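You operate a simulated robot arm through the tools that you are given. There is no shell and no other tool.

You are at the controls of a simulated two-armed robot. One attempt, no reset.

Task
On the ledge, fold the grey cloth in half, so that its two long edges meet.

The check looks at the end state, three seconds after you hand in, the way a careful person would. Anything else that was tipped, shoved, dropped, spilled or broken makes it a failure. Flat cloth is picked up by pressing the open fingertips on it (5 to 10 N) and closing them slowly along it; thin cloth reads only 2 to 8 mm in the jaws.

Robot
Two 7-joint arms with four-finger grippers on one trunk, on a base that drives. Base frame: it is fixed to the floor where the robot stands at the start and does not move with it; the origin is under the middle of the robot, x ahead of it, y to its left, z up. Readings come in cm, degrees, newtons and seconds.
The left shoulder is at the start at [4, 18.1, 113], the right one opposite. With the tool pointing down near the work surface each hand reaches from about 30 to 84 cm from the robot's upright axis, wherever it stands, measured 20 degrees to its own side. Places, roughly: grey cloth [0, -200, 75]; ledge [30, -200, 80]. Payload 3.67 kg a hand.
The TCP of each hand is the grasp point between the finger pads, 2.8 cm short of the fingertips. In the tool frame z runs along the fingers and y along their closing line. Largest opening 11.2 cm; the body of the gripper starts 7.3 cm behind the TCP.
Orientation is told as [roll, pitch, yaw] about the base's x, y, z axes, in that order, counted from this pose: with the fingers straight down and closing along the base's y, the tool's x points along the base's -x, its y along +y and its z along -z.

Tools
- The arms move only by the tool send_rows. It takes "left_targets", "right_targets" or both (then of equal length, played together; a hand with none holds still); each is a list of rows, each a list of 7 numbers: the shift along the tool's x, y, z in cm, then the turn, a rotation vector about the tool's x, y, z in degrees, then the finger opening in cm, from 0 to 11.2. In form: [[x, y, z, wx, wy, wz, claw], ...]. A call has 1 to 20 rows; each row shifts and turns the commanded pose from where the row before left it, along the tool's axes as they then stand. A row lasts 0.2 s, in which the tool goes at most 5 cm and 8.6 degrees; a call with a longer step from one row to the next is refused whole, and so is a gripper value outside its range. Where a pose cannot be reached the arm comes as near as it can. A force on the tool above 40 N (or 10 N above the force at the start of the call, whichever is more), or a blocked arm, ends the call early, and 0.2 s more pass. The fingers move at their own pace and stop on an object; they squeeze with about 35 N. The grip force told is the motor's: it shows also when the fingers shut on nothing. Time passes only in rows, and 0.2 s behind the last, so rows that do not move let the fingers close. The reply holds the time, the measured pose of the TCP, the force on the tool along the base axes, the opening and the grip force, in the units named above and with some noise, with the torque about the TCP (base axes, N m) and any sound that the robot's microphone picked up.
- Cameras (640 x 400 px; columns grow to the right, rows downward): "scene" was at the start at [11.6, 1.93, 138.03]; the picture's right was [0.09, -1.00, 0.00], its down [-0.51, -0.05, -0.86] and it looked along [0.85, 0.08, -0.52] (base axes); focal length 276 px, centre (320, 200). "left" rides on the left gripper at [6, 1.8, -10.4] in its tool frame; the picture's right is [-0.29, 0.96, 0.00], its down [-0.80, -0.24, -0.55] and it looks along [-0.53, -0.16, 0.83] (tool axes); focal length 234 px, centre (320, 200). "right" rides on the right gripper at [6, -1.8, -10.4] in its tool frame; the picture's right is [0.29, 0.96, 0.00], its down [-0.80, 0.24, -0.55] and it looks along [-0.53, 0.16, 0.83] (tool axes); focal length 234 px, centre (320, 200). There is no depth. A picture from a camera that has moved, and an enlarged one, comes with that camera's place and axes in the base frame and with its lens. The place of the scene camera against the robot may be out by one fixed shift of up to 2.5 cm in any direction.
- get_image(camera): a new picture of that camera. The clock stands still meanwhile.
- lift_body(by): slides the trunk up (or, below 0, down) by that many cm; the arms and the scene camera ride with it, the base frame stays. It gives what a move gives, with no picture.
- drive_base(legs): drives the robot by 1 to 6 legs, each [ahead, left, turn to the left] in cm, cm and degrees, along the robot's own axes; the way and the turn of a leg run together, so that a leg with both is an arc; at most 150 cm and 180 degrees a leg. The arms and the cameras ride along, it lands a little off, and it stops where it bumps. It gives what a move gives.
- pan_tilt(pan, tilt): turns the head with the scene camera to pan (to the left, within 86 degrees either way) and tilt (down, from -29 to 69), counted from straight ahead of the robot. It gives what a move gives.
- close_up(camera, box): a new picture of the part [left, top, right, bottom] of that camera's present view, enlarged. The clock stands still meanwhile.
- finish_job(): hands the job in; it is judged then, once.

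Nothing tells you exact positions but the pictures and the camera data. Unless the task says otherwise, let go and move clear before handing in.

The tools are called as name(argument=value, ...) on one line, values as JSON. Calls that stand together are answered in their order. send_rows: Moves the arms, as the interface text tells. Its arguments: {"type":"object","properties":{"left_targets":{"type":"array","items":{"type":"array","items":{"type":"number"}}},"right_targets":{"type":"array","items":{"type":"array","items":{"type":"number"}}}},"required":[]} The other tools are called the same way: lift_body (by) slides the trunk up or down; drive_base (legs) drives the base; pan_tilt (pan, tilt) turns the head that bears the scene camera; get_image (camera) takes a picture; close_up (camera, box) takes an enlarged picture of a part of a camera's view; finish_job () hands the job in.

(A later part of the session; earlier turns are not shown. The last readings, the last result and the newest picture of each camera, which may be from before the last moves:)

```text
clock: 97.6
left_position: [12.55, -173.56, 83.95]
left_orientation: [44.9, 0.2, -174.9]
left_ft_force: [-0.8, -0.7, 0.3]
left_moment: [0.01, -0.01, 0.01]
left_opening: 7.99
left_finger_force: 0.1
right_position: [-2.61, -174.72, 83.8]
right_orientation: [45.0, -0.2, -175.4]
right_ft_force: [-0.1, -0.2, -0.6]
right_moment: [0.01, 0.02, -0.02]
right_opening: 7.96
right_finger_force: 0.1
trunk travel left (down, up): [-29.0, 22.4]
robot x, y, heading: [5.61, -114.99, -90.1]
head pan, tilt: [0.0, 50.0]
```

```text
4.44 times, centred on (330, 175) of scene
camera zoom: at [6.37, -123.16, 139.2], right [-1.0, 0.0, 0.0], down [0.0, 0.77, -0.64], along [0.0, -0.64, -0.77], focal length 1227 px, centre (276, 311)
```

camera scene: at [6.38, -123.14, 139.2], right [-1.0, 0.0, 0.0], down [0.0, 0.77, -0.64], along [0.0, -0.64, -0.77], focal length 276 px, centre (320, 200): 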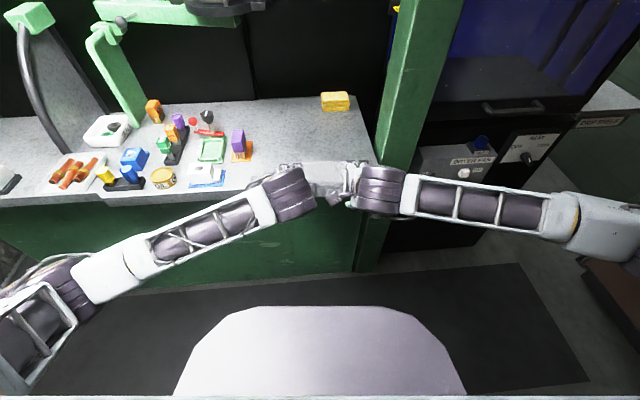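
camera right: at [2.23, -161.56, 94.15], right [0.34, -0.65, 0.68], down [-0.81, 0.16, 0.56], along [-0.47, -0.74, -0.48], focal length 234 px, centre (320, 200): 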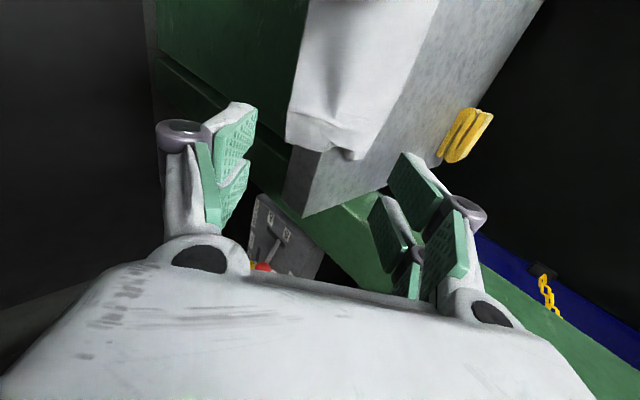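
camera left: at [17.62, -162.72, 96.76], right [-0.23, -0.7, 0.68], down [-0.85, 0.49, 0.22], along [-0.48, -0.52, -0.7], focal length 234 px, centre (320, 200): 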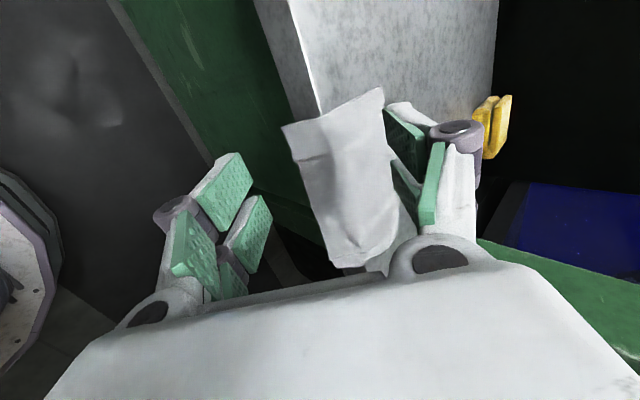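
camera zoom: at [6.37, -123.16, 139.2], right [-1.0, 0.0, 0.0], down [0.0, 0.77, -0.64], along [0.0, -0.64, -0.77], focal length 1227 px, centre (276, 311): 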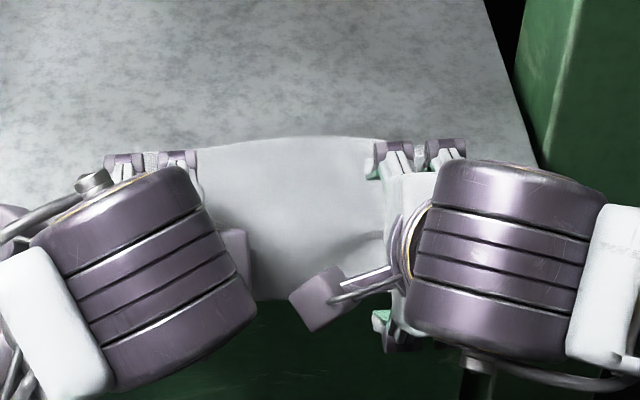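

The lower fingers are just below/in front of the edge. Now I raise both hands 2.5 cm straight up to scoop the edge onto the lower fingers.

send_rows(left_targets=[[0, 0.35, -0.35, 0, 0, 0, 8], [0, 0.35, -0.35, 0, 0, 0, 8], [0, 0.35, -0.35, 0, 0, 0, 8], [0, 0.35, -0.35, 0, 0, 0, 8], [0, 0.35, -0.35, 0, 0, 0, 8], [0, 0, 0, 0, 0, 0, 8]], right_targets=[[0, 0.35, -0.35, 0, 0, 0, 8], [0, 0.35, -0.35, 0, 0, 0, 8], [0, 0.35, -0.35, 0, 0, 0, 8], [0, 0.35, -0.35, 0, 0, 0, 8], [0, 0.35, -0.35, 0, 0, 0, 8], [0, 0, 0, 0, 0, 0, 8]])

close_up(camera="left", box=[140, 60, 500, 285])

close_up(camera="right", box=[140, 30, 500, 255])

```text
clock: 99.0
left_position: [12.59, -173.66, 86.43]
left_orientation: [45.1, 0.2, -174.9]
left_ft_force: [0.1, -0.5, -0.6]
left_moment: [0.01, -0.02, 0.03]
left_opening: 8.01
left_finger_force: 0.1
right_position: [-2.76, -174.5, 86.22]
right_orientation: [45.0, 0.0, -175.5]
right_ft_force: [0.5, -0.3, -1.4]
right_moment: [-0.01, 0.02, -0.02]
right_opening: 7.98
right_finger_force: 0.1
trunk travel left (down, up): [-29.0, 22.4]
robot x, y, heading: [5.85, -114.96, -90.3]
head pan, tilt: [0.0, 50.0]
```

```text
1.78 times, centred on (320, 172) of left
camera zoom: at [18.08, -167.03, 94.95], right [-0.23, -0.7, 0.68], down [-0.85, 0.49, 0.22], along [-0.48, -0.52, -0.7], focal length 416 px, centre (320, 249)
```

zoom: 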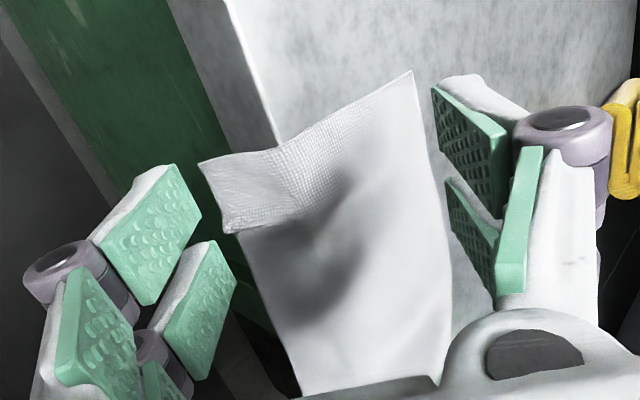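

```text
1.78 times, centred on (320, 142) of right
camera zoom: at [2.61, -165.69, 92.39], right [0.34, -0.65, 0.68], down [-0.81, 0.16, 0.56], along [-0.47, -0.74, -0.48], focal length 416 px, centre (320, 302)
```

zoom: 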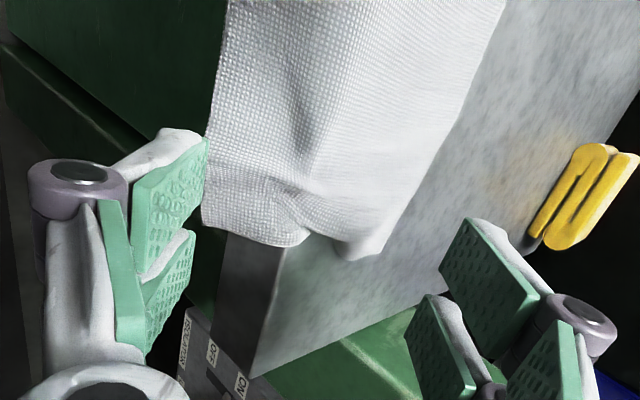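

By geometry the lower tips were just short of getting under the edge. I go back down, 2.1 cm farther forward under the overhang, then check.

send_rows(left_targets=[[0, -0.37, 0.37, 0, 0, 0, 8], [0, -0.37, 0.37, 0, 0, 0, 8], [0, -0.37, 0.37, 0, 0, 0, 8], [0, -0.37, 0.37, 0, 0, 0, 8], [0, -0.37, 0.37, 0, 0, 0, 8], [0, 0.37, 0.37, 0, 0, 0, 8], [0, 0.37, 0.37, 0, 0, 0, 8], [0, 0.37, 0.37, 0, 0, 0, 8], [0, 0.37, 0.37, 0, 0, 0, 8], [0, 0, 0, 0, 0, 0, 8]], right_targets=[[0, -0.37, 0.37, 0, 0, 0, 8], [0, -0.37, 0.37, 0, 0, 0, 8], [0, -0.37, 0.37, 0, 0, 0, 8], [0, -0.37, 0.37, 0, 0, 0, 8], [0, -0.37, 0.37, 0, 0, 0, 8], [0, 0.37, 0.37, 0, 0, 0, 8], [0, 0.37, 0.37, 0, 0, 0, 8], [0, 0.37, 0.37, 0, 0, 0, 8], [0, 0.37, 0.37, 0, 0, 0, 8], [0, 0, 0, 0, 0, 0, 8]])

close_up(camera="left", box=[140, 60, 500, 285])

close_up(camera="right", box=[140, 30, 500, 255])

```text
clock: 101.2
left_position: [12.85, -175.75, 83.69]
left_orientation: [45.0, 0.2, -174.8]
left_ft_force: [0.7, 0.6, 0.4]
left_moment: [-0.02, -0.02, 0.02]
left_opening: 8.0
left_finger_force: 0.0
right_position: [-2.51, -176.73, 83.55]
right_orientation: [45.0, 0.1, -175.5]
right_ft_force: [-0.2, 0.1, -0.3]
right_moment: [0.0, 0.0, 0.01]
right_opening: 8.02
right_finger_force: 0.1
trunk travel left (down, up): [-29.0, 22.4]
robot x, y, heading: [5.73, -114.55, -90.2]
head pan, tilt: [0.0, 50.0]
```

```text
1.78 times, centred on (320, 172) of left
camera zoom: at [18.25, -169.1, 92.36], right [-0.23, -0.7, 0.68], down [-0.85, 0.49, 0.22], along [-0.48, -0.52, -0.7], focal length 416 px, centre (320, 249)
```

zoom: 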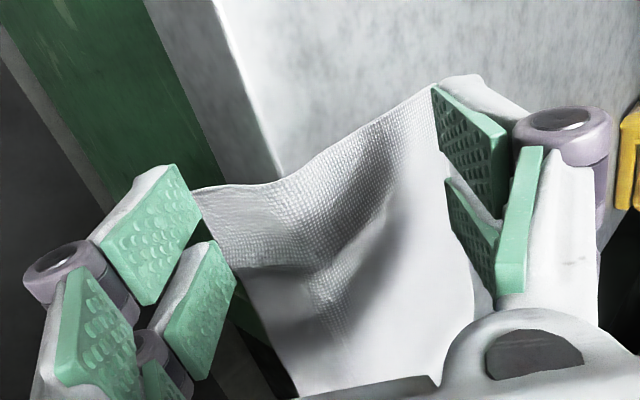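

```text
1.78 times, centred on (320, 142) of right
camera zoom: at [2.81, -167.77, 89.78], right [0.34, -0.65, 0.68], down [-0.81, 0.16, 0.56], along [-0.47, -0.74, -0.48], focal length 416 px, centre (320, 302)
```

zoom: 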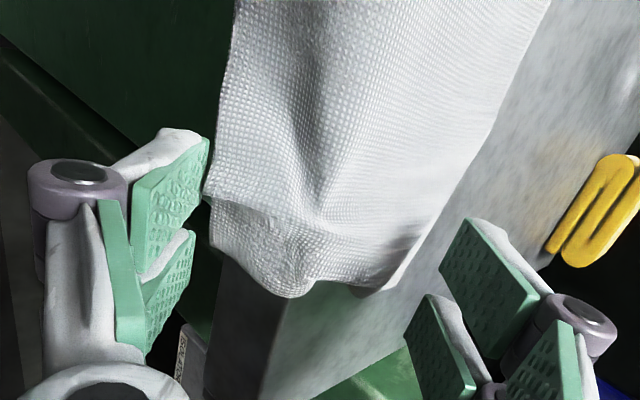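

Now raise 2.5 cm again and see whether the edge rides up on the lower fingers.

send_rows(left_targets=[[0, 0.42, -0.28, 0, 0, 0, 8], [0, 0.42, -0.28, 0, 0, 0, 8], [0, 0.42, -0.28, 0, 0, 0, 8], [0, 0.42, -0.28, 0, 0, 0, 8], [0, 0.42, -0.28, 0, 0, 0, 8], [0, 0, 0, 0, 0, 0, 8]], right_targets=[[0, 0.42, -0.28, 0, 0, 0, 8], [0, 0.42, -0.28, 0, 0, 0, 8], [0, 0.42, -0.28, 0, 0, 0, 8], [0, 0.42, -0.28, 0, 0, 0, 8], [0, 0.42, -0.28, 0, 0, 0, 8], [0, 0, 0, 0, 0, 0, 8]])

close_up(camera="left", box=[140, 60, 500, 285])

close_up(camera="right", box=[140, 30, 500, 255])

close_up(camera="scene", box=[260, 130, 400, 220])

```text
clock: 102.6
left_position: [12.91, -176.22, 86.27]
left_orientation: [45.0, 0.2, -174.8]
left_ft_force: [-0.2, -1.0, -0.5]
left_moment: [0.02, -0.01, 0.0]
left_opening: 8.01
left_finger_force: 0.1
right_position: [-2.37, -177.16, 86.09]
right_orientation: [44.9, -0.1, -175.5]
right_ft_force: [1.0, -0.5, 0.0]
right_moment: [-0.01, -0.02, -0.02]
right_opening: 7.99
right_finger_force: 0.0
trunk travel left (down, up): [-29.0, 22.4]
robot x, y, heading: [5.86, -114.71, -90.3]
head pan, tilt: [0.0, 50.0]
```

```text
1.78 times, centred on (320, 172) of left
camera zoom: at [18.31, -169.58, 94.84], right [-0.23, -0.7, 0.68], down [-0.85, 0.49, 0.22], along [-0.48, -0.52, -0.7], focal length 416 px, centre (320, 249)
```

zoom: 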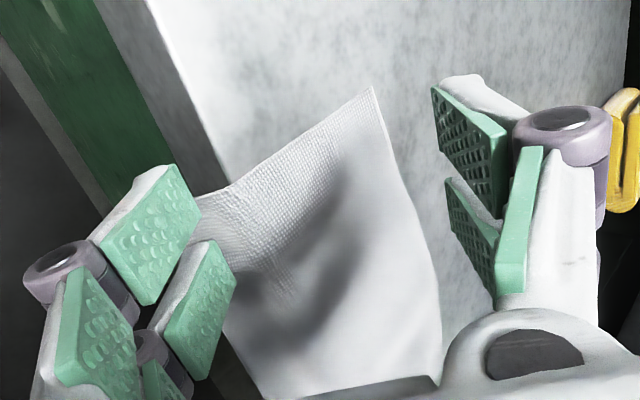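

```text
1.78 times, centred on (320, 142) of right
camera zoom: at [2.82, -168.28, 92.24], right [0.34, -0.65, 0.68], down [-0.81, 0.16, 0.56], along [-0.47, -0.74, -0.48], focal length 416 px, centre (320, 302)
```

zoom: 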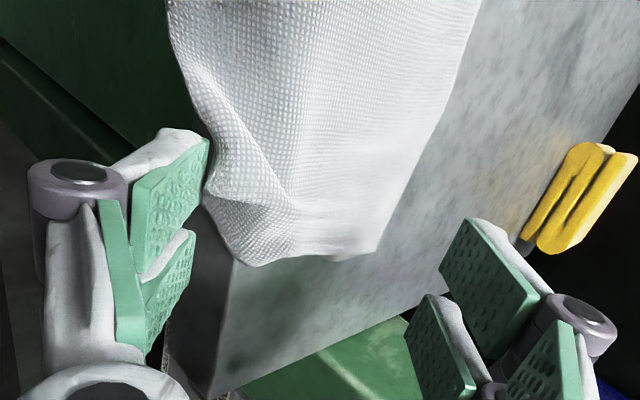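

```text
4.44 times, centred on (330, 175) of scene
camera zoom: at [6.38, -123.17, 139.19], right [-1.0, 0.0, 0.0], down [0.0, 0.77, -0.64], along [0.0, -0.64, -0.77], focal length 1227 px, centre (276, 311)
```

zoom: 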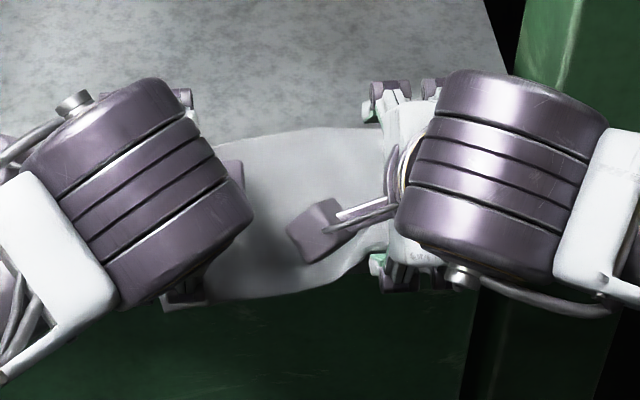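

The left lower finger went over the edge rather than under it — the edge droops lower than I assumed. I back out diagonally and look again before retrying with wider jaws and a lower path.

send_rows(left_targets=[[0, 0, -0.5, 0, 0, 0, 8], [0, 0, -0.8, 0, 0, 0, 8], [0, 0, -1, 0, 0, 0, 8], [0, 0, -1, 0, 0, 0, 8], [0, 0, -1, 0, 0, 0, 8], [0, 0, -1, 0, 0, 0, 9], [0, 0, -1, 0, 0, 0, 10], [0, 0, -1, 0, 0, 0, 11], [0, 0, 0, 0, 0, 0, 11]], right_targets=[[0, 0, -0.5, 0, 0, 0, 8], [0, 0, -0.8, 0, 0, 0, 8], [0, 0, -1, 0, 0, 0, 8], [0, 0, -1, 0, 0, 0, 8], [0, 0, -1, 0, 0, 0, 8], [0, 0, -1, 0, 0, 0, 9], [0, 0, -1, 0, 0, 0, 10], [0, 0, -1, 0, 0, 0, 11], [0, 0, 0, 0, 0, 0, 11]])

get_image(camera="left")

get_image(camera="right")

close_up(camera="scene", box=[260, 130, 400, 220])

```text
clock: 104.6
left_position: [12.43, -170.96, 91.32]
left_orientation: [45.0, 0.2, -174.8]
left_ft_force: [-0.3, -0.1, -0.2]
left_moment: [0.01, -0.01, 0.03]
left_opening: 10.99
left_finger_force: 0.0
right_position: [-2.86, -172.17, 91.26]
right_orientation: [44.9, 0.0, -175.6]
right_ft_force: [0.5, -0.1, 0.5]
right_moment: [-0.01, -0.01, 0.01]
right_opening: 11.0
right_finger_force: 0.1
trunk travel left (down, up): [-29.0, 22.4]
robot x, y, heading: [6.13, -114.39, -90.0]
head pan, tilt: [0.0, 50.0]
```

```text
taken
camera left: at [17.8, -164.43, 100.02], right [-0.23, -0.7, 0.68], down [-0.85, 0.49, 0.22], along [-0.48, -0.52, -0.7], focal length 234 px, centre (320, 200)
```

left: 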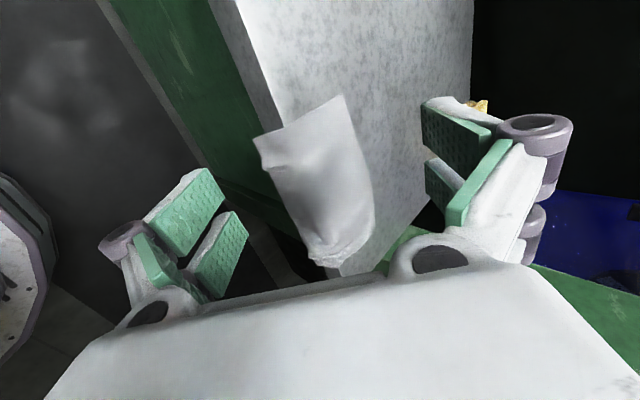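

```text
taken
camera right: at [2.42, -163.13, 97.37], right [0.34, -0.65, 0.68], down [-0.81, 0.16, 0.56], along [-0.47, -0.74, -0.48], focal length 234 px, centre (320, 200)
```

right: 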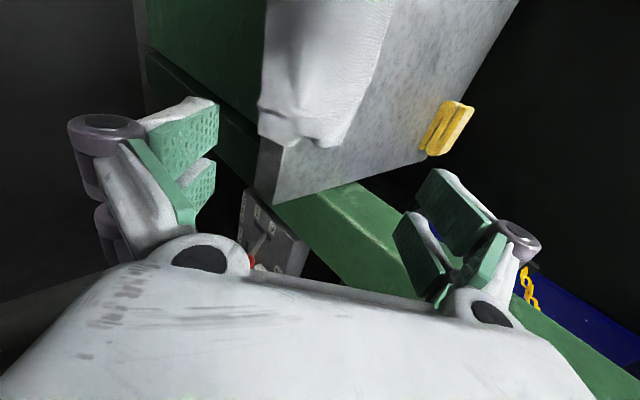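

```text
4.44 times, centred on (330, 175) of scene
camera zoom: at [6.38, -123.2, 139.19], right [-1.0, 0.0, 0.0], down [0.0, 0.77, -0.64], along [0.0, -0.64, -0.77], focal length 1227 px, centre (276, 311)
```

zoom: 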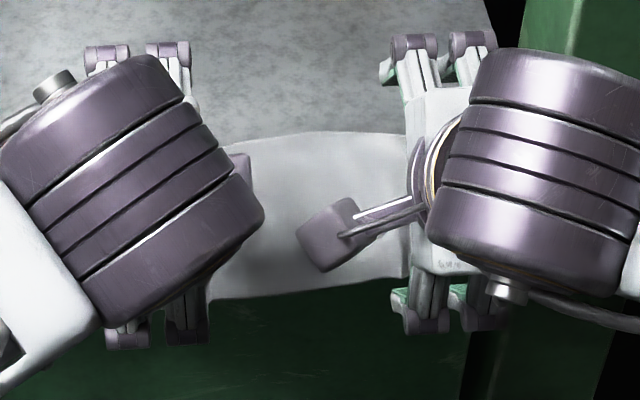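

The overhang clearly droops ~45°, so scooping is unreliable — but that also tells me the cloth is springy enough that a small gripped strip will flatten by itself. New plan: go back to fingers-down, grip the far edge (gathering along it), pull the cloth fully back onto the ledge, and fold that edge over toward me. First un-pitch and un-roll the hands.

send_rows(left_targets=[[0, 0, -1, 0, 0, 0, 6], [0, 0, -1, 0, 0, 0, 3], [0, 0, 0, 7.5, 0, 0, 3], [0, 0, 0, 7.5, 0, 0, 3], [0, 0, 0, 7.5, 0, 0, 3], [0, 0, 0, 7.5, 0, 0, 3], [0, 0, 0, 7.5, 0, 0, 3], [0, 0, 0, 7.5, 0, 0, 3], [0, 0, 0, 0, 0, 0, 3]], right_targets=[[0, 0, -1, 0, 0, 0, 6], [0, 0, -1, 0, 0, 0, 3], [0, 0, 0, 7.5, 0, 0, 3], [0, 0, 0, 7.5, 0, 0, 3], [0, 0, 0, 7.5, 0, 0, 3], [0, 0, 0, 7.5, 0, 0, 3], [0, 0, 0, 7.5, 0, 0, 3], [0, 0, 0, 7.5, 0, 0, 3], [0, 0, 0, 0, 0, 0, 3]])

send_rows(left_targets=[[0, 0, -1, 0, 0, 0, 3], [0, 0, 0, 0, 0, -8.15, 3], [0, 0, 0, 0, 0, -8.15, 3], [0, 0, 0, 0, 0, -8.15, 3], [0, 0, 0, 0, 0, -8.15, 3], [0, 0, 0, 0, 0, -8.15, 3], [0, 0, 0, 0, 0, -8.15, 3], [0, 0, 0, 0, 0, -8.15, 3], [0, 0, 0, 0, 0, -8.15, 3], [0, 0, 0, 0, 0, -8.15, 3], [0, 0, 0, 0, 0, -8.15, 3], [0, 0, 0, 0, 0, -8.15, 3], [0, 0, 0, 0, 0, 0, 3]], right_targets=[[0, 0, -1, 0, 0, 0, 3], [0, 0, 0, 0, 0, -8.15, 3], [0, 0, 0, 0, 0, -8.15, 3], [0, 0, 0, 0, 0, -8.15, 3], [0, 0, 0, 0, 0, -8.15, 3], [0, 0, 0, 0, 0, -8.15, 3], [0, 0, 0, 0, 0, -8.15, 3], [0, 0, 0, 0, 0, -8.15, 3], [0, 0, 0, 0, 0, -8.15, 3], [0, 0, 0, 0, 0, -8.15, 3], [0, 0, 0, 0, 0, -8.15, 3], [0, 0, 0, 0, 0, -8.15, 3], [0, 0, 0, 0, 0, 0, 3]])

get_image(camera="scene")

```text
clock: 106.6
left_position: [12.3, -169.46, 92.85]
left_orientation: [0.0, 0.2, -174.9]
left_ft_force: [0.5, 0.4, 1.1]
left_moment: [-0.02, -0.01, -0.02]
left_opening: 2.97
left_finger_force: 0.1
right_position: [-2.92, -170.62, 92.77]
right_orientation: [0.0, -0.1, -175.4]
right_ft_force: [-0.3, -0.4, 0.6]
right_moment: [-0.01, 0.01, -0.02]
right_opening: 2.98
right_finger_force: 0.1
trunk travel left (down, up): [-29.0, 22.4]
robot x, y, heading: [5.62, -114.49, -89.9]
head pan, tilt: [0.0, 50.0]
```

```text
clock: 109.4
left_position: [12.31, -169.64, 93.8]
left_orientation: [0.2, 0.1, -85.0]
left_ft_force: [0.4, 0.2, 0.1]
left_moment: [0.01, 0.01, -0.03]
left_opening: 3.01
left_finger_force: 0.1
right_position: [-2.97, -170.77, 93.6]
right_orientation: [0.0, 0.0, -85.6]
right_ft_force: [0.0, -0.9, 0.3]
right_moment: [0.0, -0.01, -0.03]
right_opening: 3.0
right_finger_force: 0.1
trunk travel left (down, up): [-29.0, 22.4]
robot x, y, heading: [5.88, -114.55, -90.2]
head pan, tilt: [0.0, 50.0]
```

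```text
taken
camera scene: at [6.37, -123.18, 139.19], right [-1.0, 0.0, 0.0], down [0.0, 0.77, -0.64], along [0.0, -0.64, -0.77], focal length 276 px, centre (320, 200)
```

scene: 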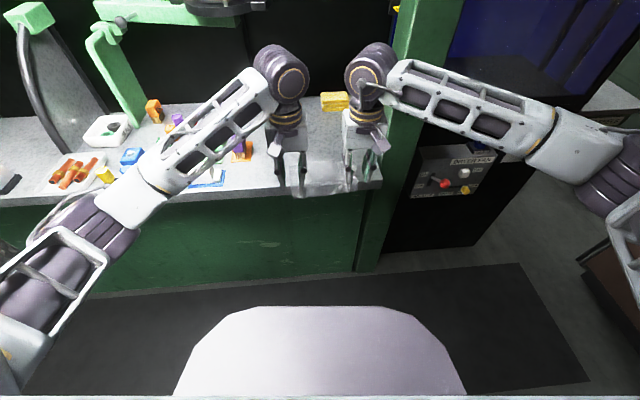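

Hands are back fingers-down. I drive forward 12 cm again and look at the cloth.

drive_base(legs=[[12, 0, 0]])

close_up(camera="scene", box=[240, 130, 400, 230])

close_up(camera="left", box=[140, 60, 500, 285])

close_up(camera="right", box=[140, 60, 500, 285])

```text
clock: 110.6
left_position: [12.33, -181.78, 93.8]
left_orientation: [0.2, 0.1, -85.1]
left_ft_force: [-0.4, -0.6, 0.3]
left_moment: [0.01, -0.02, -0.01]
left_opening: 2.96
left_finger_force: 0.1
right_position: [-2.9, -182.76, 93.84]
right_orientation: [0.0, 0.0, -85.8]
right_ft_force: [0.4, -0.7, -0.4]
right_moment: [0.0, -0.01, 0.0]
right_opening: 3.02
right_finger_force: 0.2
trunk travel left (down, up): [-29.0, 22.4]
robot x, y, heading: [5.69, -126.93, -89.9]
head pan, tilt: [0.0, 50.0]
```

```text
4.00 times, centred on (320, 180) of scene
camera zoom: at [6.37, -135.26, 139.19], right [-1.0, 0.0, 0.0], down [0.0, 0.77, -0.64], along [0.0, -0.64, -0.77], focal length 1104 px, centre (320, 280)
```

zoom: 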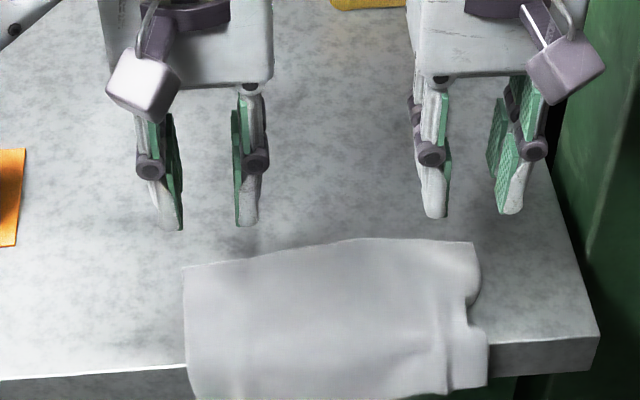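

```text
1.78 times, centred on (320, 172) of left
camera zoom: at [13.53, -175.59, 104.17], right [0.98, -0.21, 0.0], down [-0.17, -0.82, 0.55], along [-0.11, -0.54, -0.83], focal length 416 px, centre (320, 249)
```

zoom: 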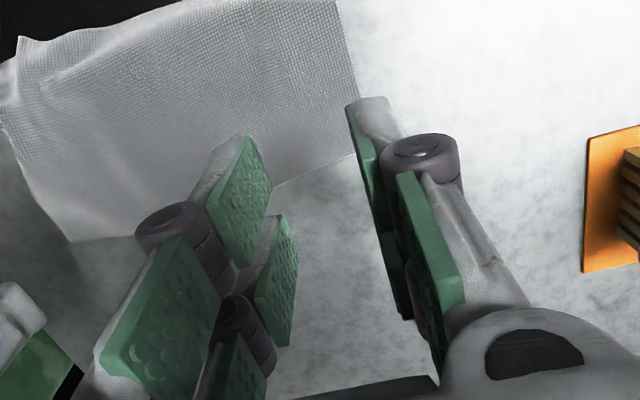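

```text
1.78 times, centred on (320, 172) of right
camera zoom: at [-5.2, -177.06, 104.13], right [0.93, 0.36, 0.0], down [0.3, -0.78, 0.55], along [0.2, -0.52, -0.83], focal length 416 px, centre (320, 249)
```

zoom: 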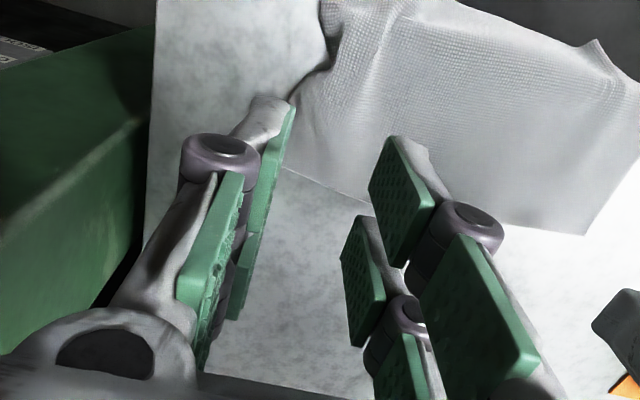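

The far edge runs from about (14.8,-185.2) to (-5.4,-187.5). I move both hands above its corners and lower to ~2 cm above the cloth.

send_rows(left_targets=[[0, 0, 0, 0, 0, -1.5, 2.4], [-0.56, -0.085, 0, 0, 0, 0, 2.4], [-0.56, -0.085, 0, 0, 0, 0, 2.4], [-0.56, -0.085, 0, 0, 0, 0, 2.4], [-0.56, -0.085, 0, 0, 0, 0, 2.4], [-0.56, -0.085, 0, 0, 0, 0, 2.4], [-0.57, -0.085, 0, 0, 0, 0, 2.4], [0, 0, 1, 0, 0, 0, 2.4], [0, 0, 1, 0, 0, 0, 2.4], [0, 0, 1, 0, 0, 0, 2.4], [0, 0, 1, 0, 0, 0, 2.4], [0, 0, 1, 0, 0, 0, 2.4], [0, 0, 1, 0, 0, 0, 2.4], [0, 0, 0, 0, 0, 0, 2.4]], right_targets=[[0, 0, 0, 0, 0, -2, 2.4], [-0.69, -0.058, 0, 0, 0, 0, 2.4], [-0.69, -0.058, 0, 0, 0, 0, 2.4], [-0.69, -0.058, 0, 0, 0, 0, 2.4], [-0.69, -0.058, 0, 0, 0, 0, 2.4], [-0.69, -0.058, 0, 0, 0, 0, 2.4], [-0.69, -0.058, 0, 0, 0, 0, 2.4], [0, 0, 1, 0, 0, 0, 2.4], [0, 0, 1, 0, 0, 0, 2.4], [0, 0, 1, 0, 0, 0, 2.4], [0, 0, 1, 0, 0, 0, 2.4], [0, 0, 1, 0, 0, 0, 2.4], [0, 0, 1, 0, 0, 0, 2.4], [0, 0, 0, 0, 0, 0, 2.4]])

close_up(camera="scene", box=[260, 150, 380, 225])

close_up(camera="left", box=[200, 90, 440, 240])

close_up(camera="right", box=[200, 90, 440, 240])

```text
clock: 113.6
left_position: [12.15, -185.04, 87.88]
left_orientation: [0.3, 0.0, -83.6]
left_ft_force: [0.6, 0.4, 1.5]
left_moment: [0.01, -0.02, -0.05]
left_opening: 2.41
left_finger_force: 0.2
right_position: [-3.04, -186.89, 87.67]
right_orientation: [-0.1, 0.0, -83.8]
right_ft_force: [0.2, -0.5, -0.9]
right_moment: [0.01, 0.04, -0.02]
right_opening: 2.4
right_finger_force: 0.1
trunk travel left (down, up): [-29.0, 22.4]
robot x, y, heading: [5.61, -126.42, -89.8]
head pan, tilt: [0.0, 50.0]
```

```text
5.33 times, centred on (320, 188) of scene
camera zoom: at [6.37, -135.21, 139.2], right [-1.0, 0.0, 0.0], down [0.0, 0.77, -0.64], along [0.0, -0.64, -0.77], focal length 1473 px, centre (320, 267)
```

zoom: 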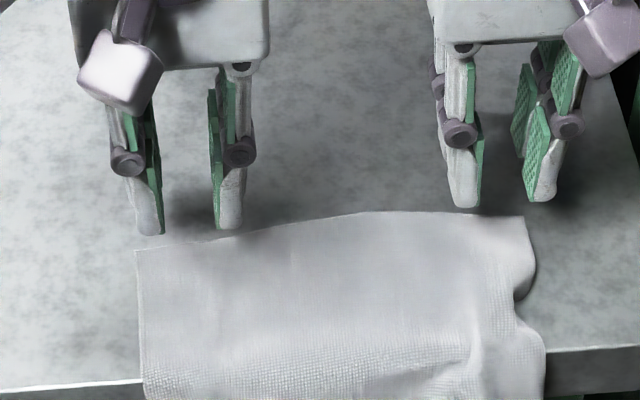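

```text
2.67 times, centred on (320, 165) of left
camera zoom: at [13.25, -178.89, 98.17], right [0.98, -0.18, 0.0], down [-0.15, -0.82, 0.55], along [-0.1, -0.54, -0.83], focal length 624 px, centre (320, 293)
```

zoom: 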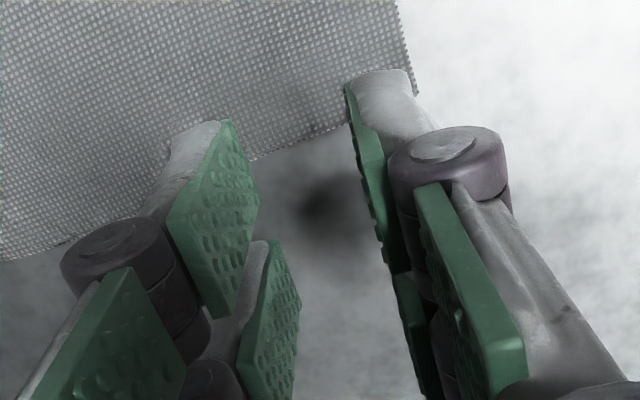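

```text
2.67 times, centred on (320, 165) of right
camera zoom: at [-5.35, -181.25, 98.12], right [0.92, 0.39, 0.0], down [0.33, -0.77, 0.55], along [0.22, -0.51, -0.83], focal length 624 px, centre (320, 293)
```

zoom: 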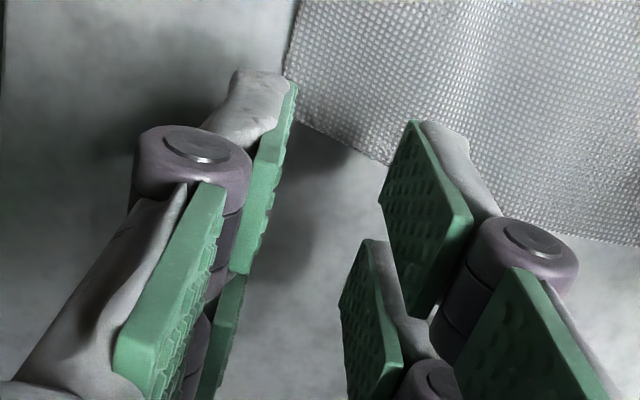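

Left is well placed; the right outer finger is off the cloth's side by ~1.5 cm. I correct both and lower to just above contact.

send_rows(left_targets=[[-0.1, -0.12, 0, 0, 0, 0, 2.4], [-0.1, -0.13, 0, 0, 0, 0, 2.4], [0, 0, 0.5, 0, 0, 0, 2.4], [0, 0, 0.5, 0, 0, 0, 2.4], [0, 0, 0.5, 0, 0, 0, 2.4], [0, 0, 0.4, 0, 0, 0, 2.4], [0, 0, 0.3, 0, 0, 0, 2.4], [0, 0, 0, 0, 0, 0, 2.4]], right_targets=[[-0.25, 0.8, 0, 0, 0, 0, 2.4], [-0.25, 0.8, 0, 0, 0, 0, 2.4], [0, 0, 0.5, 0, 0, 0, 2.4], [0, 0, 0.5, 0, 0, 0, 2.4], [0, 0, 0.4, 0, 0, 0, 2.4], [0, 0, 0.3, 0, 0, 0, 2.4], [0, 0, 0.3, 0, 0, 0, 2.4], [0, 0, 0, 0, 0, 0, 2.4]])

close_up(camera="scene", box=[260, 150, 380, 225])

close_up(camera="left", box=[200, 90, 440, 240])

close_up(camera="right", box=[200, 90, 440, 240])

```text
clock: 115.4
left_position: [11.92, -185.25, 85.62]
left_orientation: [0.1, 0.0, -83.6]
left_ft_force: [-0.1, -1.5, -0.6]
left_moment: [-0.03, 0.01, 0.02]
left_opening: 2.39
left_finger_force: 0.0
right_position: [-1.33, -187.29, 85.74]
right_orientation: [-0.1, 0.0, -83.8]
right_ft_force: [0.2, 0.8, 0.0]
right_moment: [0.01, 0.0, 0.01]
right_opening: 2.42
right_finger_force: 0.0
trunk travel left (down, up): [-29.0, 22.4]
robot x, y, heading: [5.7, -126.55, -90.0]
head pan, tilt: [0.0, 50.0]
```

```text
5.33 times, centred on (320, 188) of scene
camera zoom: at [6.37, -135.23, 139.2], right [-1.0, 0.0, 0.0], down [0.0, 0.77, -0.64], along [0.0, -0.64, -0.77], focal length 1473 px, centre (320, 267)
```

zoom: 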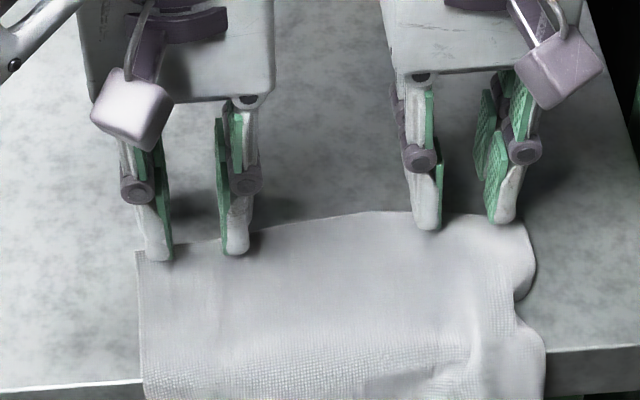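

```text
2.67 times, centred on (320, 165) of left
camera zoom: at [13.04, -179.17, 95.99], right [0.98, -0.18, 0.0], down [-0.15, -0.82, 0.55], along [-0.1, -0.54, -0.83], focal length 624 px, centre (320, 293)
```

zoom: 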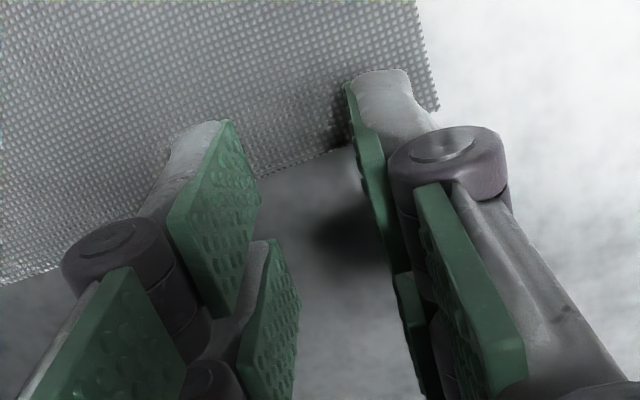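

```text
2.67 times, centred on (320, 165) of right
camera zoom: at [-3.64, -181.58, 96.13], right [0.92, 0.39, 0.0], down [0.33, -0.77, 0.55], along [0.22, -0.51, -0.83], focal length 624 px, centre (320, 293)
```

zoom: 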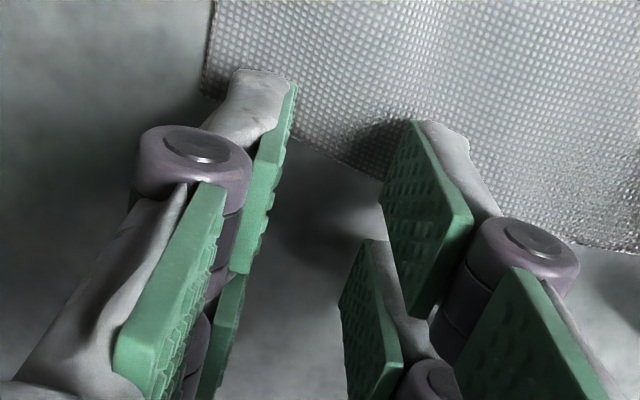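

Both pairs of fingertips now sit over the far-edge corners with ~1–1.5 cm of cloth under them. I shift 0.3 cm farther out and lower to contact.

send_rows(left_targets=[[-0.3, 0, 0, 0, 0, 0, 2.4], [0, 0, 0.3, 0, 0, 0, 2.4], [0, 0, 0.2, 0, 0, 0, 2.4], [0, 0, 0.1, 0, 0, 0, 2.4], [0, 0, 0, 0, 0, 0, 2.4]], right_targets=[[-0.3, 0, 0, 0, 0, 0, 2.4], [0, 0, 0.3, 0, 0, 0, 2.4], [0, 0, 0.2, 0, 0, 0, 2.4], [0, 0, 0.2, 0, 0, 0, 2.4], [0, 0, 0, 0, 0, 0, 2.4]])

send_rows(left_targets=[[0, 0, 0.1, 0, 0, 0, 2.4], [0, 0, 0.05, 0, 0, 0, 2.4], [0, 0, 0, 0, 0, 0, 2.4]], right_targets=[[0, 0, 0.1, 0, 0, 0, 2.4], [0, 0, 0.05, 0, 0, 0, 2.4], [0, 0, 0, 0, 0, 0, 2.4]])

```text
clock: 116.6
left_position: [11.94, -185.54, 84.81]
left_orientation: [0.2, 0.0, -83.6]
left_ft_force: [-0.5, 0.5, 0.1]
left_moment: [0.01, -0.01, 0.02]
left_opening: 2.39
left_finger_force: 0.1
right_position: [-1.22, -187.49, 84.96]
right_orientation: [-0.1, 0.0, -83.8]
right_ft_force: [0.0, -0.6, -0.2]
right_moment: [0.0, 0.0, -0.01]
right_opening: 2.41
right_finger_force: 0.1
trunk travel left (down, up): [-29.0, 22.4]
robot x, y, heading: [5.87, -126.5, -89.8]
head pan, tilt: [0.0, 50.0]
```

```text
clock: 117.4
left_position: [11.83, -185.55, 84.8]
left_orientation: [0.2, 0.1, -83.5]
left_ft_force: [0.6, -0.7, 2.8]
left_moment: [0.05, 0.05, 0.01]
left_opening: 2.4
left_finger_force: 0.0
right_position: [-1.27, -187.51, 84.73]
right_orientation: [-0.1, -0.1, -83.9]
right_ft_force: [-0.8, -0.6, 4.2]
right_moment: [0.08, 0.0, 0.01]
right_opening: 2.41
right_finger_force: 0.1
trunk travel left (down, up): [-29.0, 22.4]
robot x, y, heading: [5.67, -126.75, -89.7]
head pan, tilt: [0.0, 50.0]
```

Light contact on both (3–4 N). I press a touch more and begin closing both slowly, inner fingers staying put.

send_rows(left_targets=[[0, 0, 0.05, 0, 0, 0, 2.4], [0, -0.1, 0, 0, 0, 0, 2.2], [0, -0.1, 0, 0, 0, 0, 2.0], [0, -0.1, 0, 0, 0, 0, 1.8], [0, 0, 0, 0, 0, 0, 1.8]], right_targets=[[0, 0, 0.03, 0, 0, 0, 2.4], [0, 0.1, 0, 0, 0, 0, 2.2], [0, 0.1, 0, 0, 0, 0, 2.0], [0, 0.1, 0, 0, 0, 0, 1.8], [0, 0, 0, 0, 0, 0, 1.8]])

close_up(camera="left", box=[200, 90, 440, 240])

close_up(camera="right", box=[200, 90, 440, 240])

```text
clock: 118.6
left_position: [11.62, -185.52, 84.87]
left_orientation: [0.2, 0.0, -83.7]
left_ft_force: [0.8, -0.5, 10.6]
left_moment: [0.19, 0.0, -0.04]
left_opening: 1.77
left_finger_force: 0.0
right_position: [-0.96, -187.48, 84.8]
right_orientation: [-0.2, 0.0, -83.7]
right_ft_force: [0.3, 0.6, 3.3]
right_moment: [0.05, 0.01, 0.0]
right_opening: 1.77
right_finger_force: 0.1
trunk travel left (down, up): [-29.0, 22.4]
robot x, y, heading: [5.83, -126.12, -89.9]
head pan, tilt: [0.0, 50.0]
```

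```text
2.67 times, centred on (320, 165) of left
camera zoom: at [12.74, -179.4, 95.25], right [0.98, -0.18, 0.0], down [-0.15, -0.82, 0.55], along [-0.1, -0.55, -0.83], focal length 624 px, centre (320, 293)
```

zoom: 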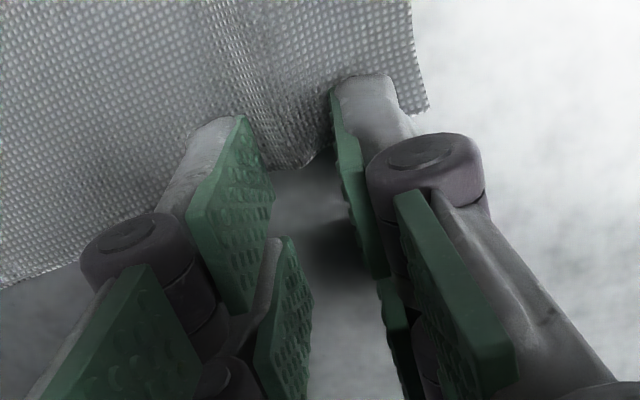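

```text
2.67 times, centred on (320, 165) of right
camera zoom: at [-3.37, -181.79, 95.32], right [0.92, 0.39, 0.0], down [0.33, -0.77, 0.55], along [0.21, -0.51, -0.83], focal length 624 px, centre (320, 293)
```

zoom: 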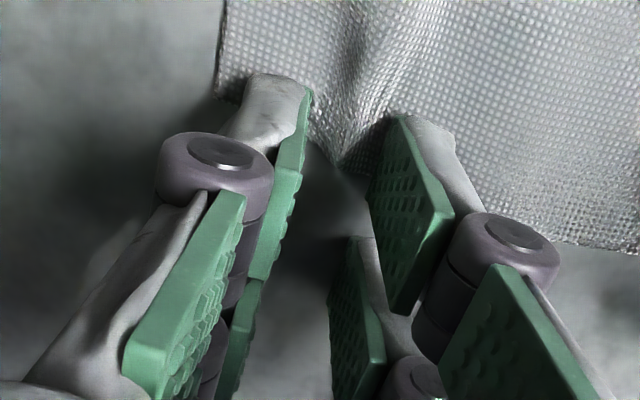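

Ridges are forming in both. Continue closing.

send_rows(left_targets=[[0, -0.1, -0.02, 0, 0, 0, 1.6], [0, -0.1, 0, 0, 0, 0, 1.4], [0, -0.1, 0, 0, 0, 0, 1.2], [0, -0.1, 0, 0, 0, 0, 1.0], [0, -0.1, 0.02, 0, 0, 0, 0.8], [0, 0, 0, 0, 0, 0, 0.8]], right_targets=[[0, 0.1, 0.05, 0, 0, 0, 1.6], [0, 0.1, 0, 0, 0, 0, 1.4], [0, 0.1, 0, 0, 0, 0, 1.2], [0, 0.1, 0, 0, 0, 0, 1.0], [0, 0.1, 0.02, 0, 0, 0, 0.8], [0, 0, 0, 0, 0, 0, 0.8]])

close_up(camera="left", box=[200, 90, 440, 240])

close_up(camera="right", box=[200, 90, 440, 240])

```text
clock: 120.0
left_position: [11.06, -185.74, 84.86]
left_orientation: [0.2, 0.0, -83.6]
left_ft_force: [0.9, -0.4, 2.2]
left_moment: [0.05, -0.03, 0.03]
left_opening: 0.76
left_finger_force: 0.0
right_position: [-0.39, -187.49, 84.87]
right_orientation: [0.0, 0.0, -83.7]
right_ft_force: [-0.4, -0.2, 3.0]
right_moment: [0.07, 0.03, 0.0]
right_opening: 0.76
right_finger_force: 0.0
trunk travel left (down, up): [-29.0, 22.4]
robot x, y, heading: [5.78, -126.56, -90.2]
head pan, tilt: [0.0, 50.0]
```

```text
2.67 times, centred on (320, 165) of left
camera zoom: at [12.23, -179.53, 95.2], right [0.98, -0.18, 0.0], down [-0.15, -0.82, 0.55], along [-0.1, -0.54, -0.83], focal length 624 px, centre (320, 293)
```

zoom: 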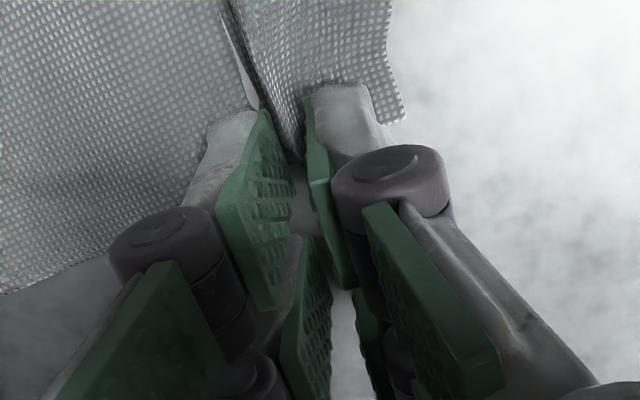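

```text
2.67 times, centred on (320, 165) of right
camera zoom: at [-2.86, -181.79, 95.25], right [0.92, 0.39, 0.0], down [0.33, -0.77, 0.55], along [0.22, -0.51, -0.83], focal length 624 px, centre (320, 293)
```

zoom: 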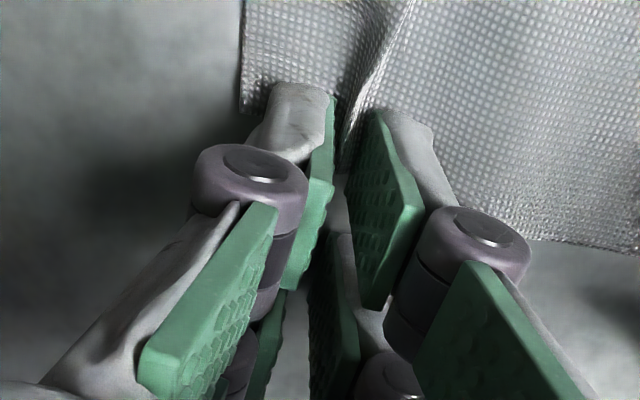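

Tall ridges stand between the pads on both sides. Close fully.

send_rows(left_targets=[[0, 0, 0.03, 0, 0, 0, 0.8], [0, -0.1, 0, 0, 0, 0, 0.6], [0, -0.1, 0, 0, 0, 0, 0.4], [0, -0.1, 0, 0, 0, 0, 0.2], [0, -0.05, 0, 0, 0, 0, 0], [0, 0, 0, 0, 0, 0, 0], [0, 0, 0, 0, 0, 0, 0]], right_targets=[[0, 0, 0.03, 0, 0, 0, 0.8], [0, 0.1, 0, 0, 0, 0, 0.6], [0, 0.1, 0, 0, 0, 0, 0.4], [0, 0.1, 0, 0, 0, 0, 0.2], [0, 0.05, 0, 0, 0, 0, 0], [0, 0, 0, 0, 0, 0, 0], [0, 0, 0, 0, 0, 0, 0]])

send_rows(left_targets=[[0, 0, -0.3, 0, 0, 0, 0], [0, 0, -0.4, 0, 0, 0, 0], [0, 0, -0.4, 0, 0, 0, 0], [0, 0, -0.4, 0, 0, 0, 0], [0, 0, 0, 0, 0, 0, 0]], right_targets=[[0, 0, -0.3, 0, 0, 0, 0], [0, 0, -0.4, 0, 0, 0, 0], [0, 0, -0.4, 0, 0, 0, 0], [0, 0, -0.4, 0, 0, 0, 0], [0, 0, 0, 0, 0, 0, 0]])

close_up(camera="left", box=[200, 90, 440, 240])

close_up(camera="right", box=[200, 90, 440, 240])

close_up(camera="scene", box=[260, 150, 380, 225])

```text
clock: 121.6
left_position: [10.81, -185.78, 84.72]
left_orientation: [0.0, 0.0, -83.6]
left_ft_force: [0.8, 0.0, 2.1]
left_moment: [0.05, -0.01, -0.02]
left_opening: 0.21
left_finger_force: 35.0
right_position: [-0.15, -187.47, 84.7]
right_orientation: [-0.1, 0.0, -83.8]
right_ft_force: [-1.2, -1.1, 2.9]
right_moment: [0.04, 0.03, 0.0]
right_opening: 0.19
right_finger_force: 35.0
trunk travel left (down, up): [-29.0, 22.4]
robot x, y, heading: [5.85, -126.75, -90.0]
head pan, tilt: [0.0, 50.0]
```

```text
clock: 122.8
left_position: [10.8, -185.73, 86.11]
left_orientation: [0.3, 0.0, -83.7]
left_ft_force: [-0.2, 0.1, 0.5]
left_moment: [0.0, -0.02, -0.01]
left_opening: 0.19
left_finger_force: 35.2
right_position: [-0.07, -187.56, 86.25]
right_orientation: [-0.1, 0.0, -83.8]
right_ft_force: [0.3, 0.4, 0.2]
right_moment: [-0.02, 0.0, -0.03]
right_opening: 0.19
right_finger_force: 34.8
trunk travel left (down, up): [-29.0, 22.4]
robot x, y, heading: [5.77, -126.69, -90.2]
head pan, tilt: [0.0, 50.0]
```

```text
2.67 times, centred on (320, 165) of left
camera zoom: at [11.91, -179.58, 96.63], right [0.98, -0.18, 0.0], down [-0.15, -0.82, 0.55], along [-0.1, -0.54, -0.83], focal length 624 px, centre (320, 293)
```

zoom: 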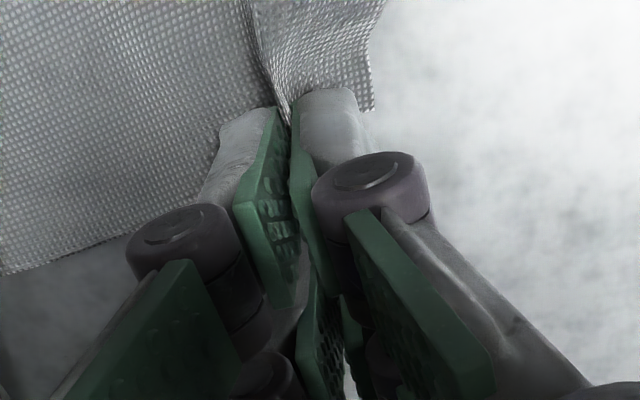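

```text
2.67 times, centred on (320, 165) of right
camera zoom: at [-2.54, -181.75, 96.69], right [0.92, 0.39, 0.0], down [0.33, -0.77, 0.55], along [0.22, -0.51, -0.83], focal length 624 px, centre (320, 293)
```

zoom: 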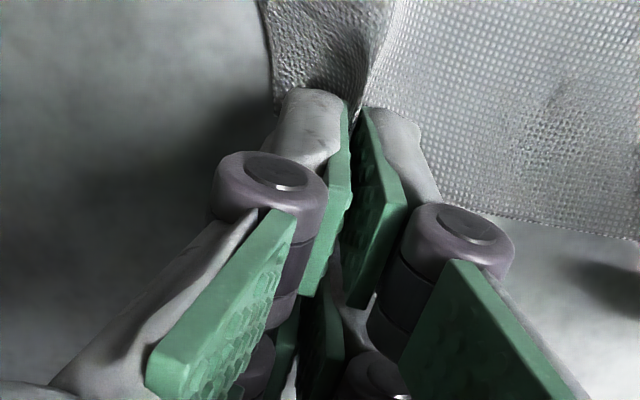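

```text
5.33 times, centred on (320, 188) of scene
camera zoom: at [6.36, -135.24, 139.19], right [-1.0, 0.0, 0.0], down [0.0, 0.77, -0.64], along [0.0, -0.64, -0.77], focal length 1473 px, centre (320, 267)
```

zoom: 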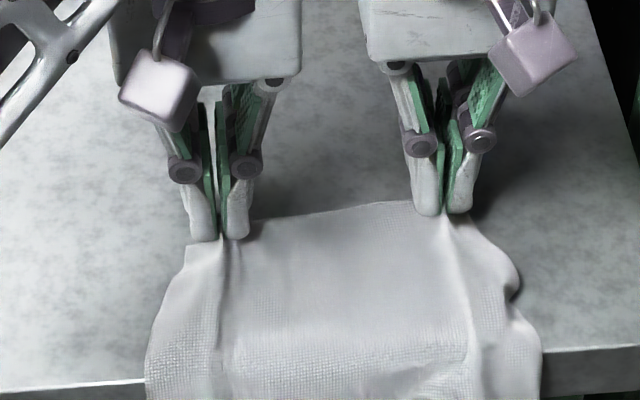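

Both corners of the far edge are held. Now I drag the cloth about 6 cm away from me so it lies wholly on the ledge.

send_rows(left_targets=[[-0.5, -0.015, 0, 0, 0, 0, 0], [-0.5, -0.015, 0, 0, 0, 0, 0], [-0.5, -0.015, 0, 0, 0, 0, 0], [-0.5, -0.015, 0, 0, 0, 0, 0], [-0.5, -0.015, 0, 0, 0, 0, 0], [-0.5, -0.015, 0, 0, 0, 0, 0], [-0.5, -0.015, 0, 0, 0, 0, 0], [-0.5, -0.015, 0, 0, 0, 0, 0], [-0.5, -0.015, 0, 0, 0, 0, 0], [-0.5, -0.015, 0, 0, 0, 0, 0], [-0.5, -0.015, 0, 0, 0, 0, 0], [-0.5, -0.015, 0, 0, 0, 0, 0], [0, 0, 0, 0, 0, 0, 0]], right_targets=[[-0.5, -0.015, 0, 0, 0, 0, 0], [-0.5, -0.015, 0, 0, 0, 0, 0], [-0.5, -0.015, 0, 0, 0, 0, 0], [-0.5, -0.015, 0, 0, 0, 0, 0], [-0.5, -0.015, 0, 0, 0, 0, 0], [-0.5, -0.015, 0, 0, 0, 0, 0], [-0.5, -0.015, 0, 0, 0, 0, 0], [-0.5, -0.015, 0, 0, 0, 0, 0], [-0.5, -0.015, 0, 0, 0, 0, 0], [-0.5, -0.015, 0, 0, 0, 0, 0], [-0.5, -0.015, 0, 0, 0, 0, 0], [-0.5, -0.015, 0, 0, 0, 0, 0], [0, 0, 0, 0, 0, 0, 0]])

close_up(camera="scene", box=[240, 130, 400, 230])

```text
clock: 125.6
left_position: [11.33, -191.63, 86.19]
left_orientation: [0.3, 0.0, -83.7]
left_ft_force: [-0.3, -0.3, 0.1]
left_moment: [0.0, -0.01, -0.05]
left_opening: 0.2
left_finger_force: 35.5
right_position: [0.49, -193.44, 86.13]
right_orientation: [0.0, 0.0, -83.9]
right_ft_force: [-0.4, -0.1, -0.3]
right_moment: [0.01, 0.0, -0.01]
right_opening: 0.15
right_finger_force: 35.0
trunk travel left (down, up): [-29.0, 22.4]
robot x, y, heading: [5.48, -126.93, -90.0]
head pan, tilt: [0.0, 50.0]
```

```text
4.00 times, centred on (320, 180) of scene
camera zoom: at [6.36, -135.22, 139.2], right [-1.0, 0.0, 0.0], down [0.0, 0.77, -0.64], along [0.0, -0.64, -0.77], focal length 1104 px, centre (320, 280)
```

zoom: 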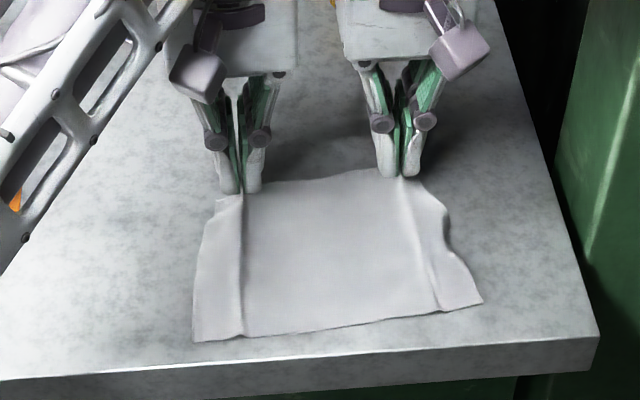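

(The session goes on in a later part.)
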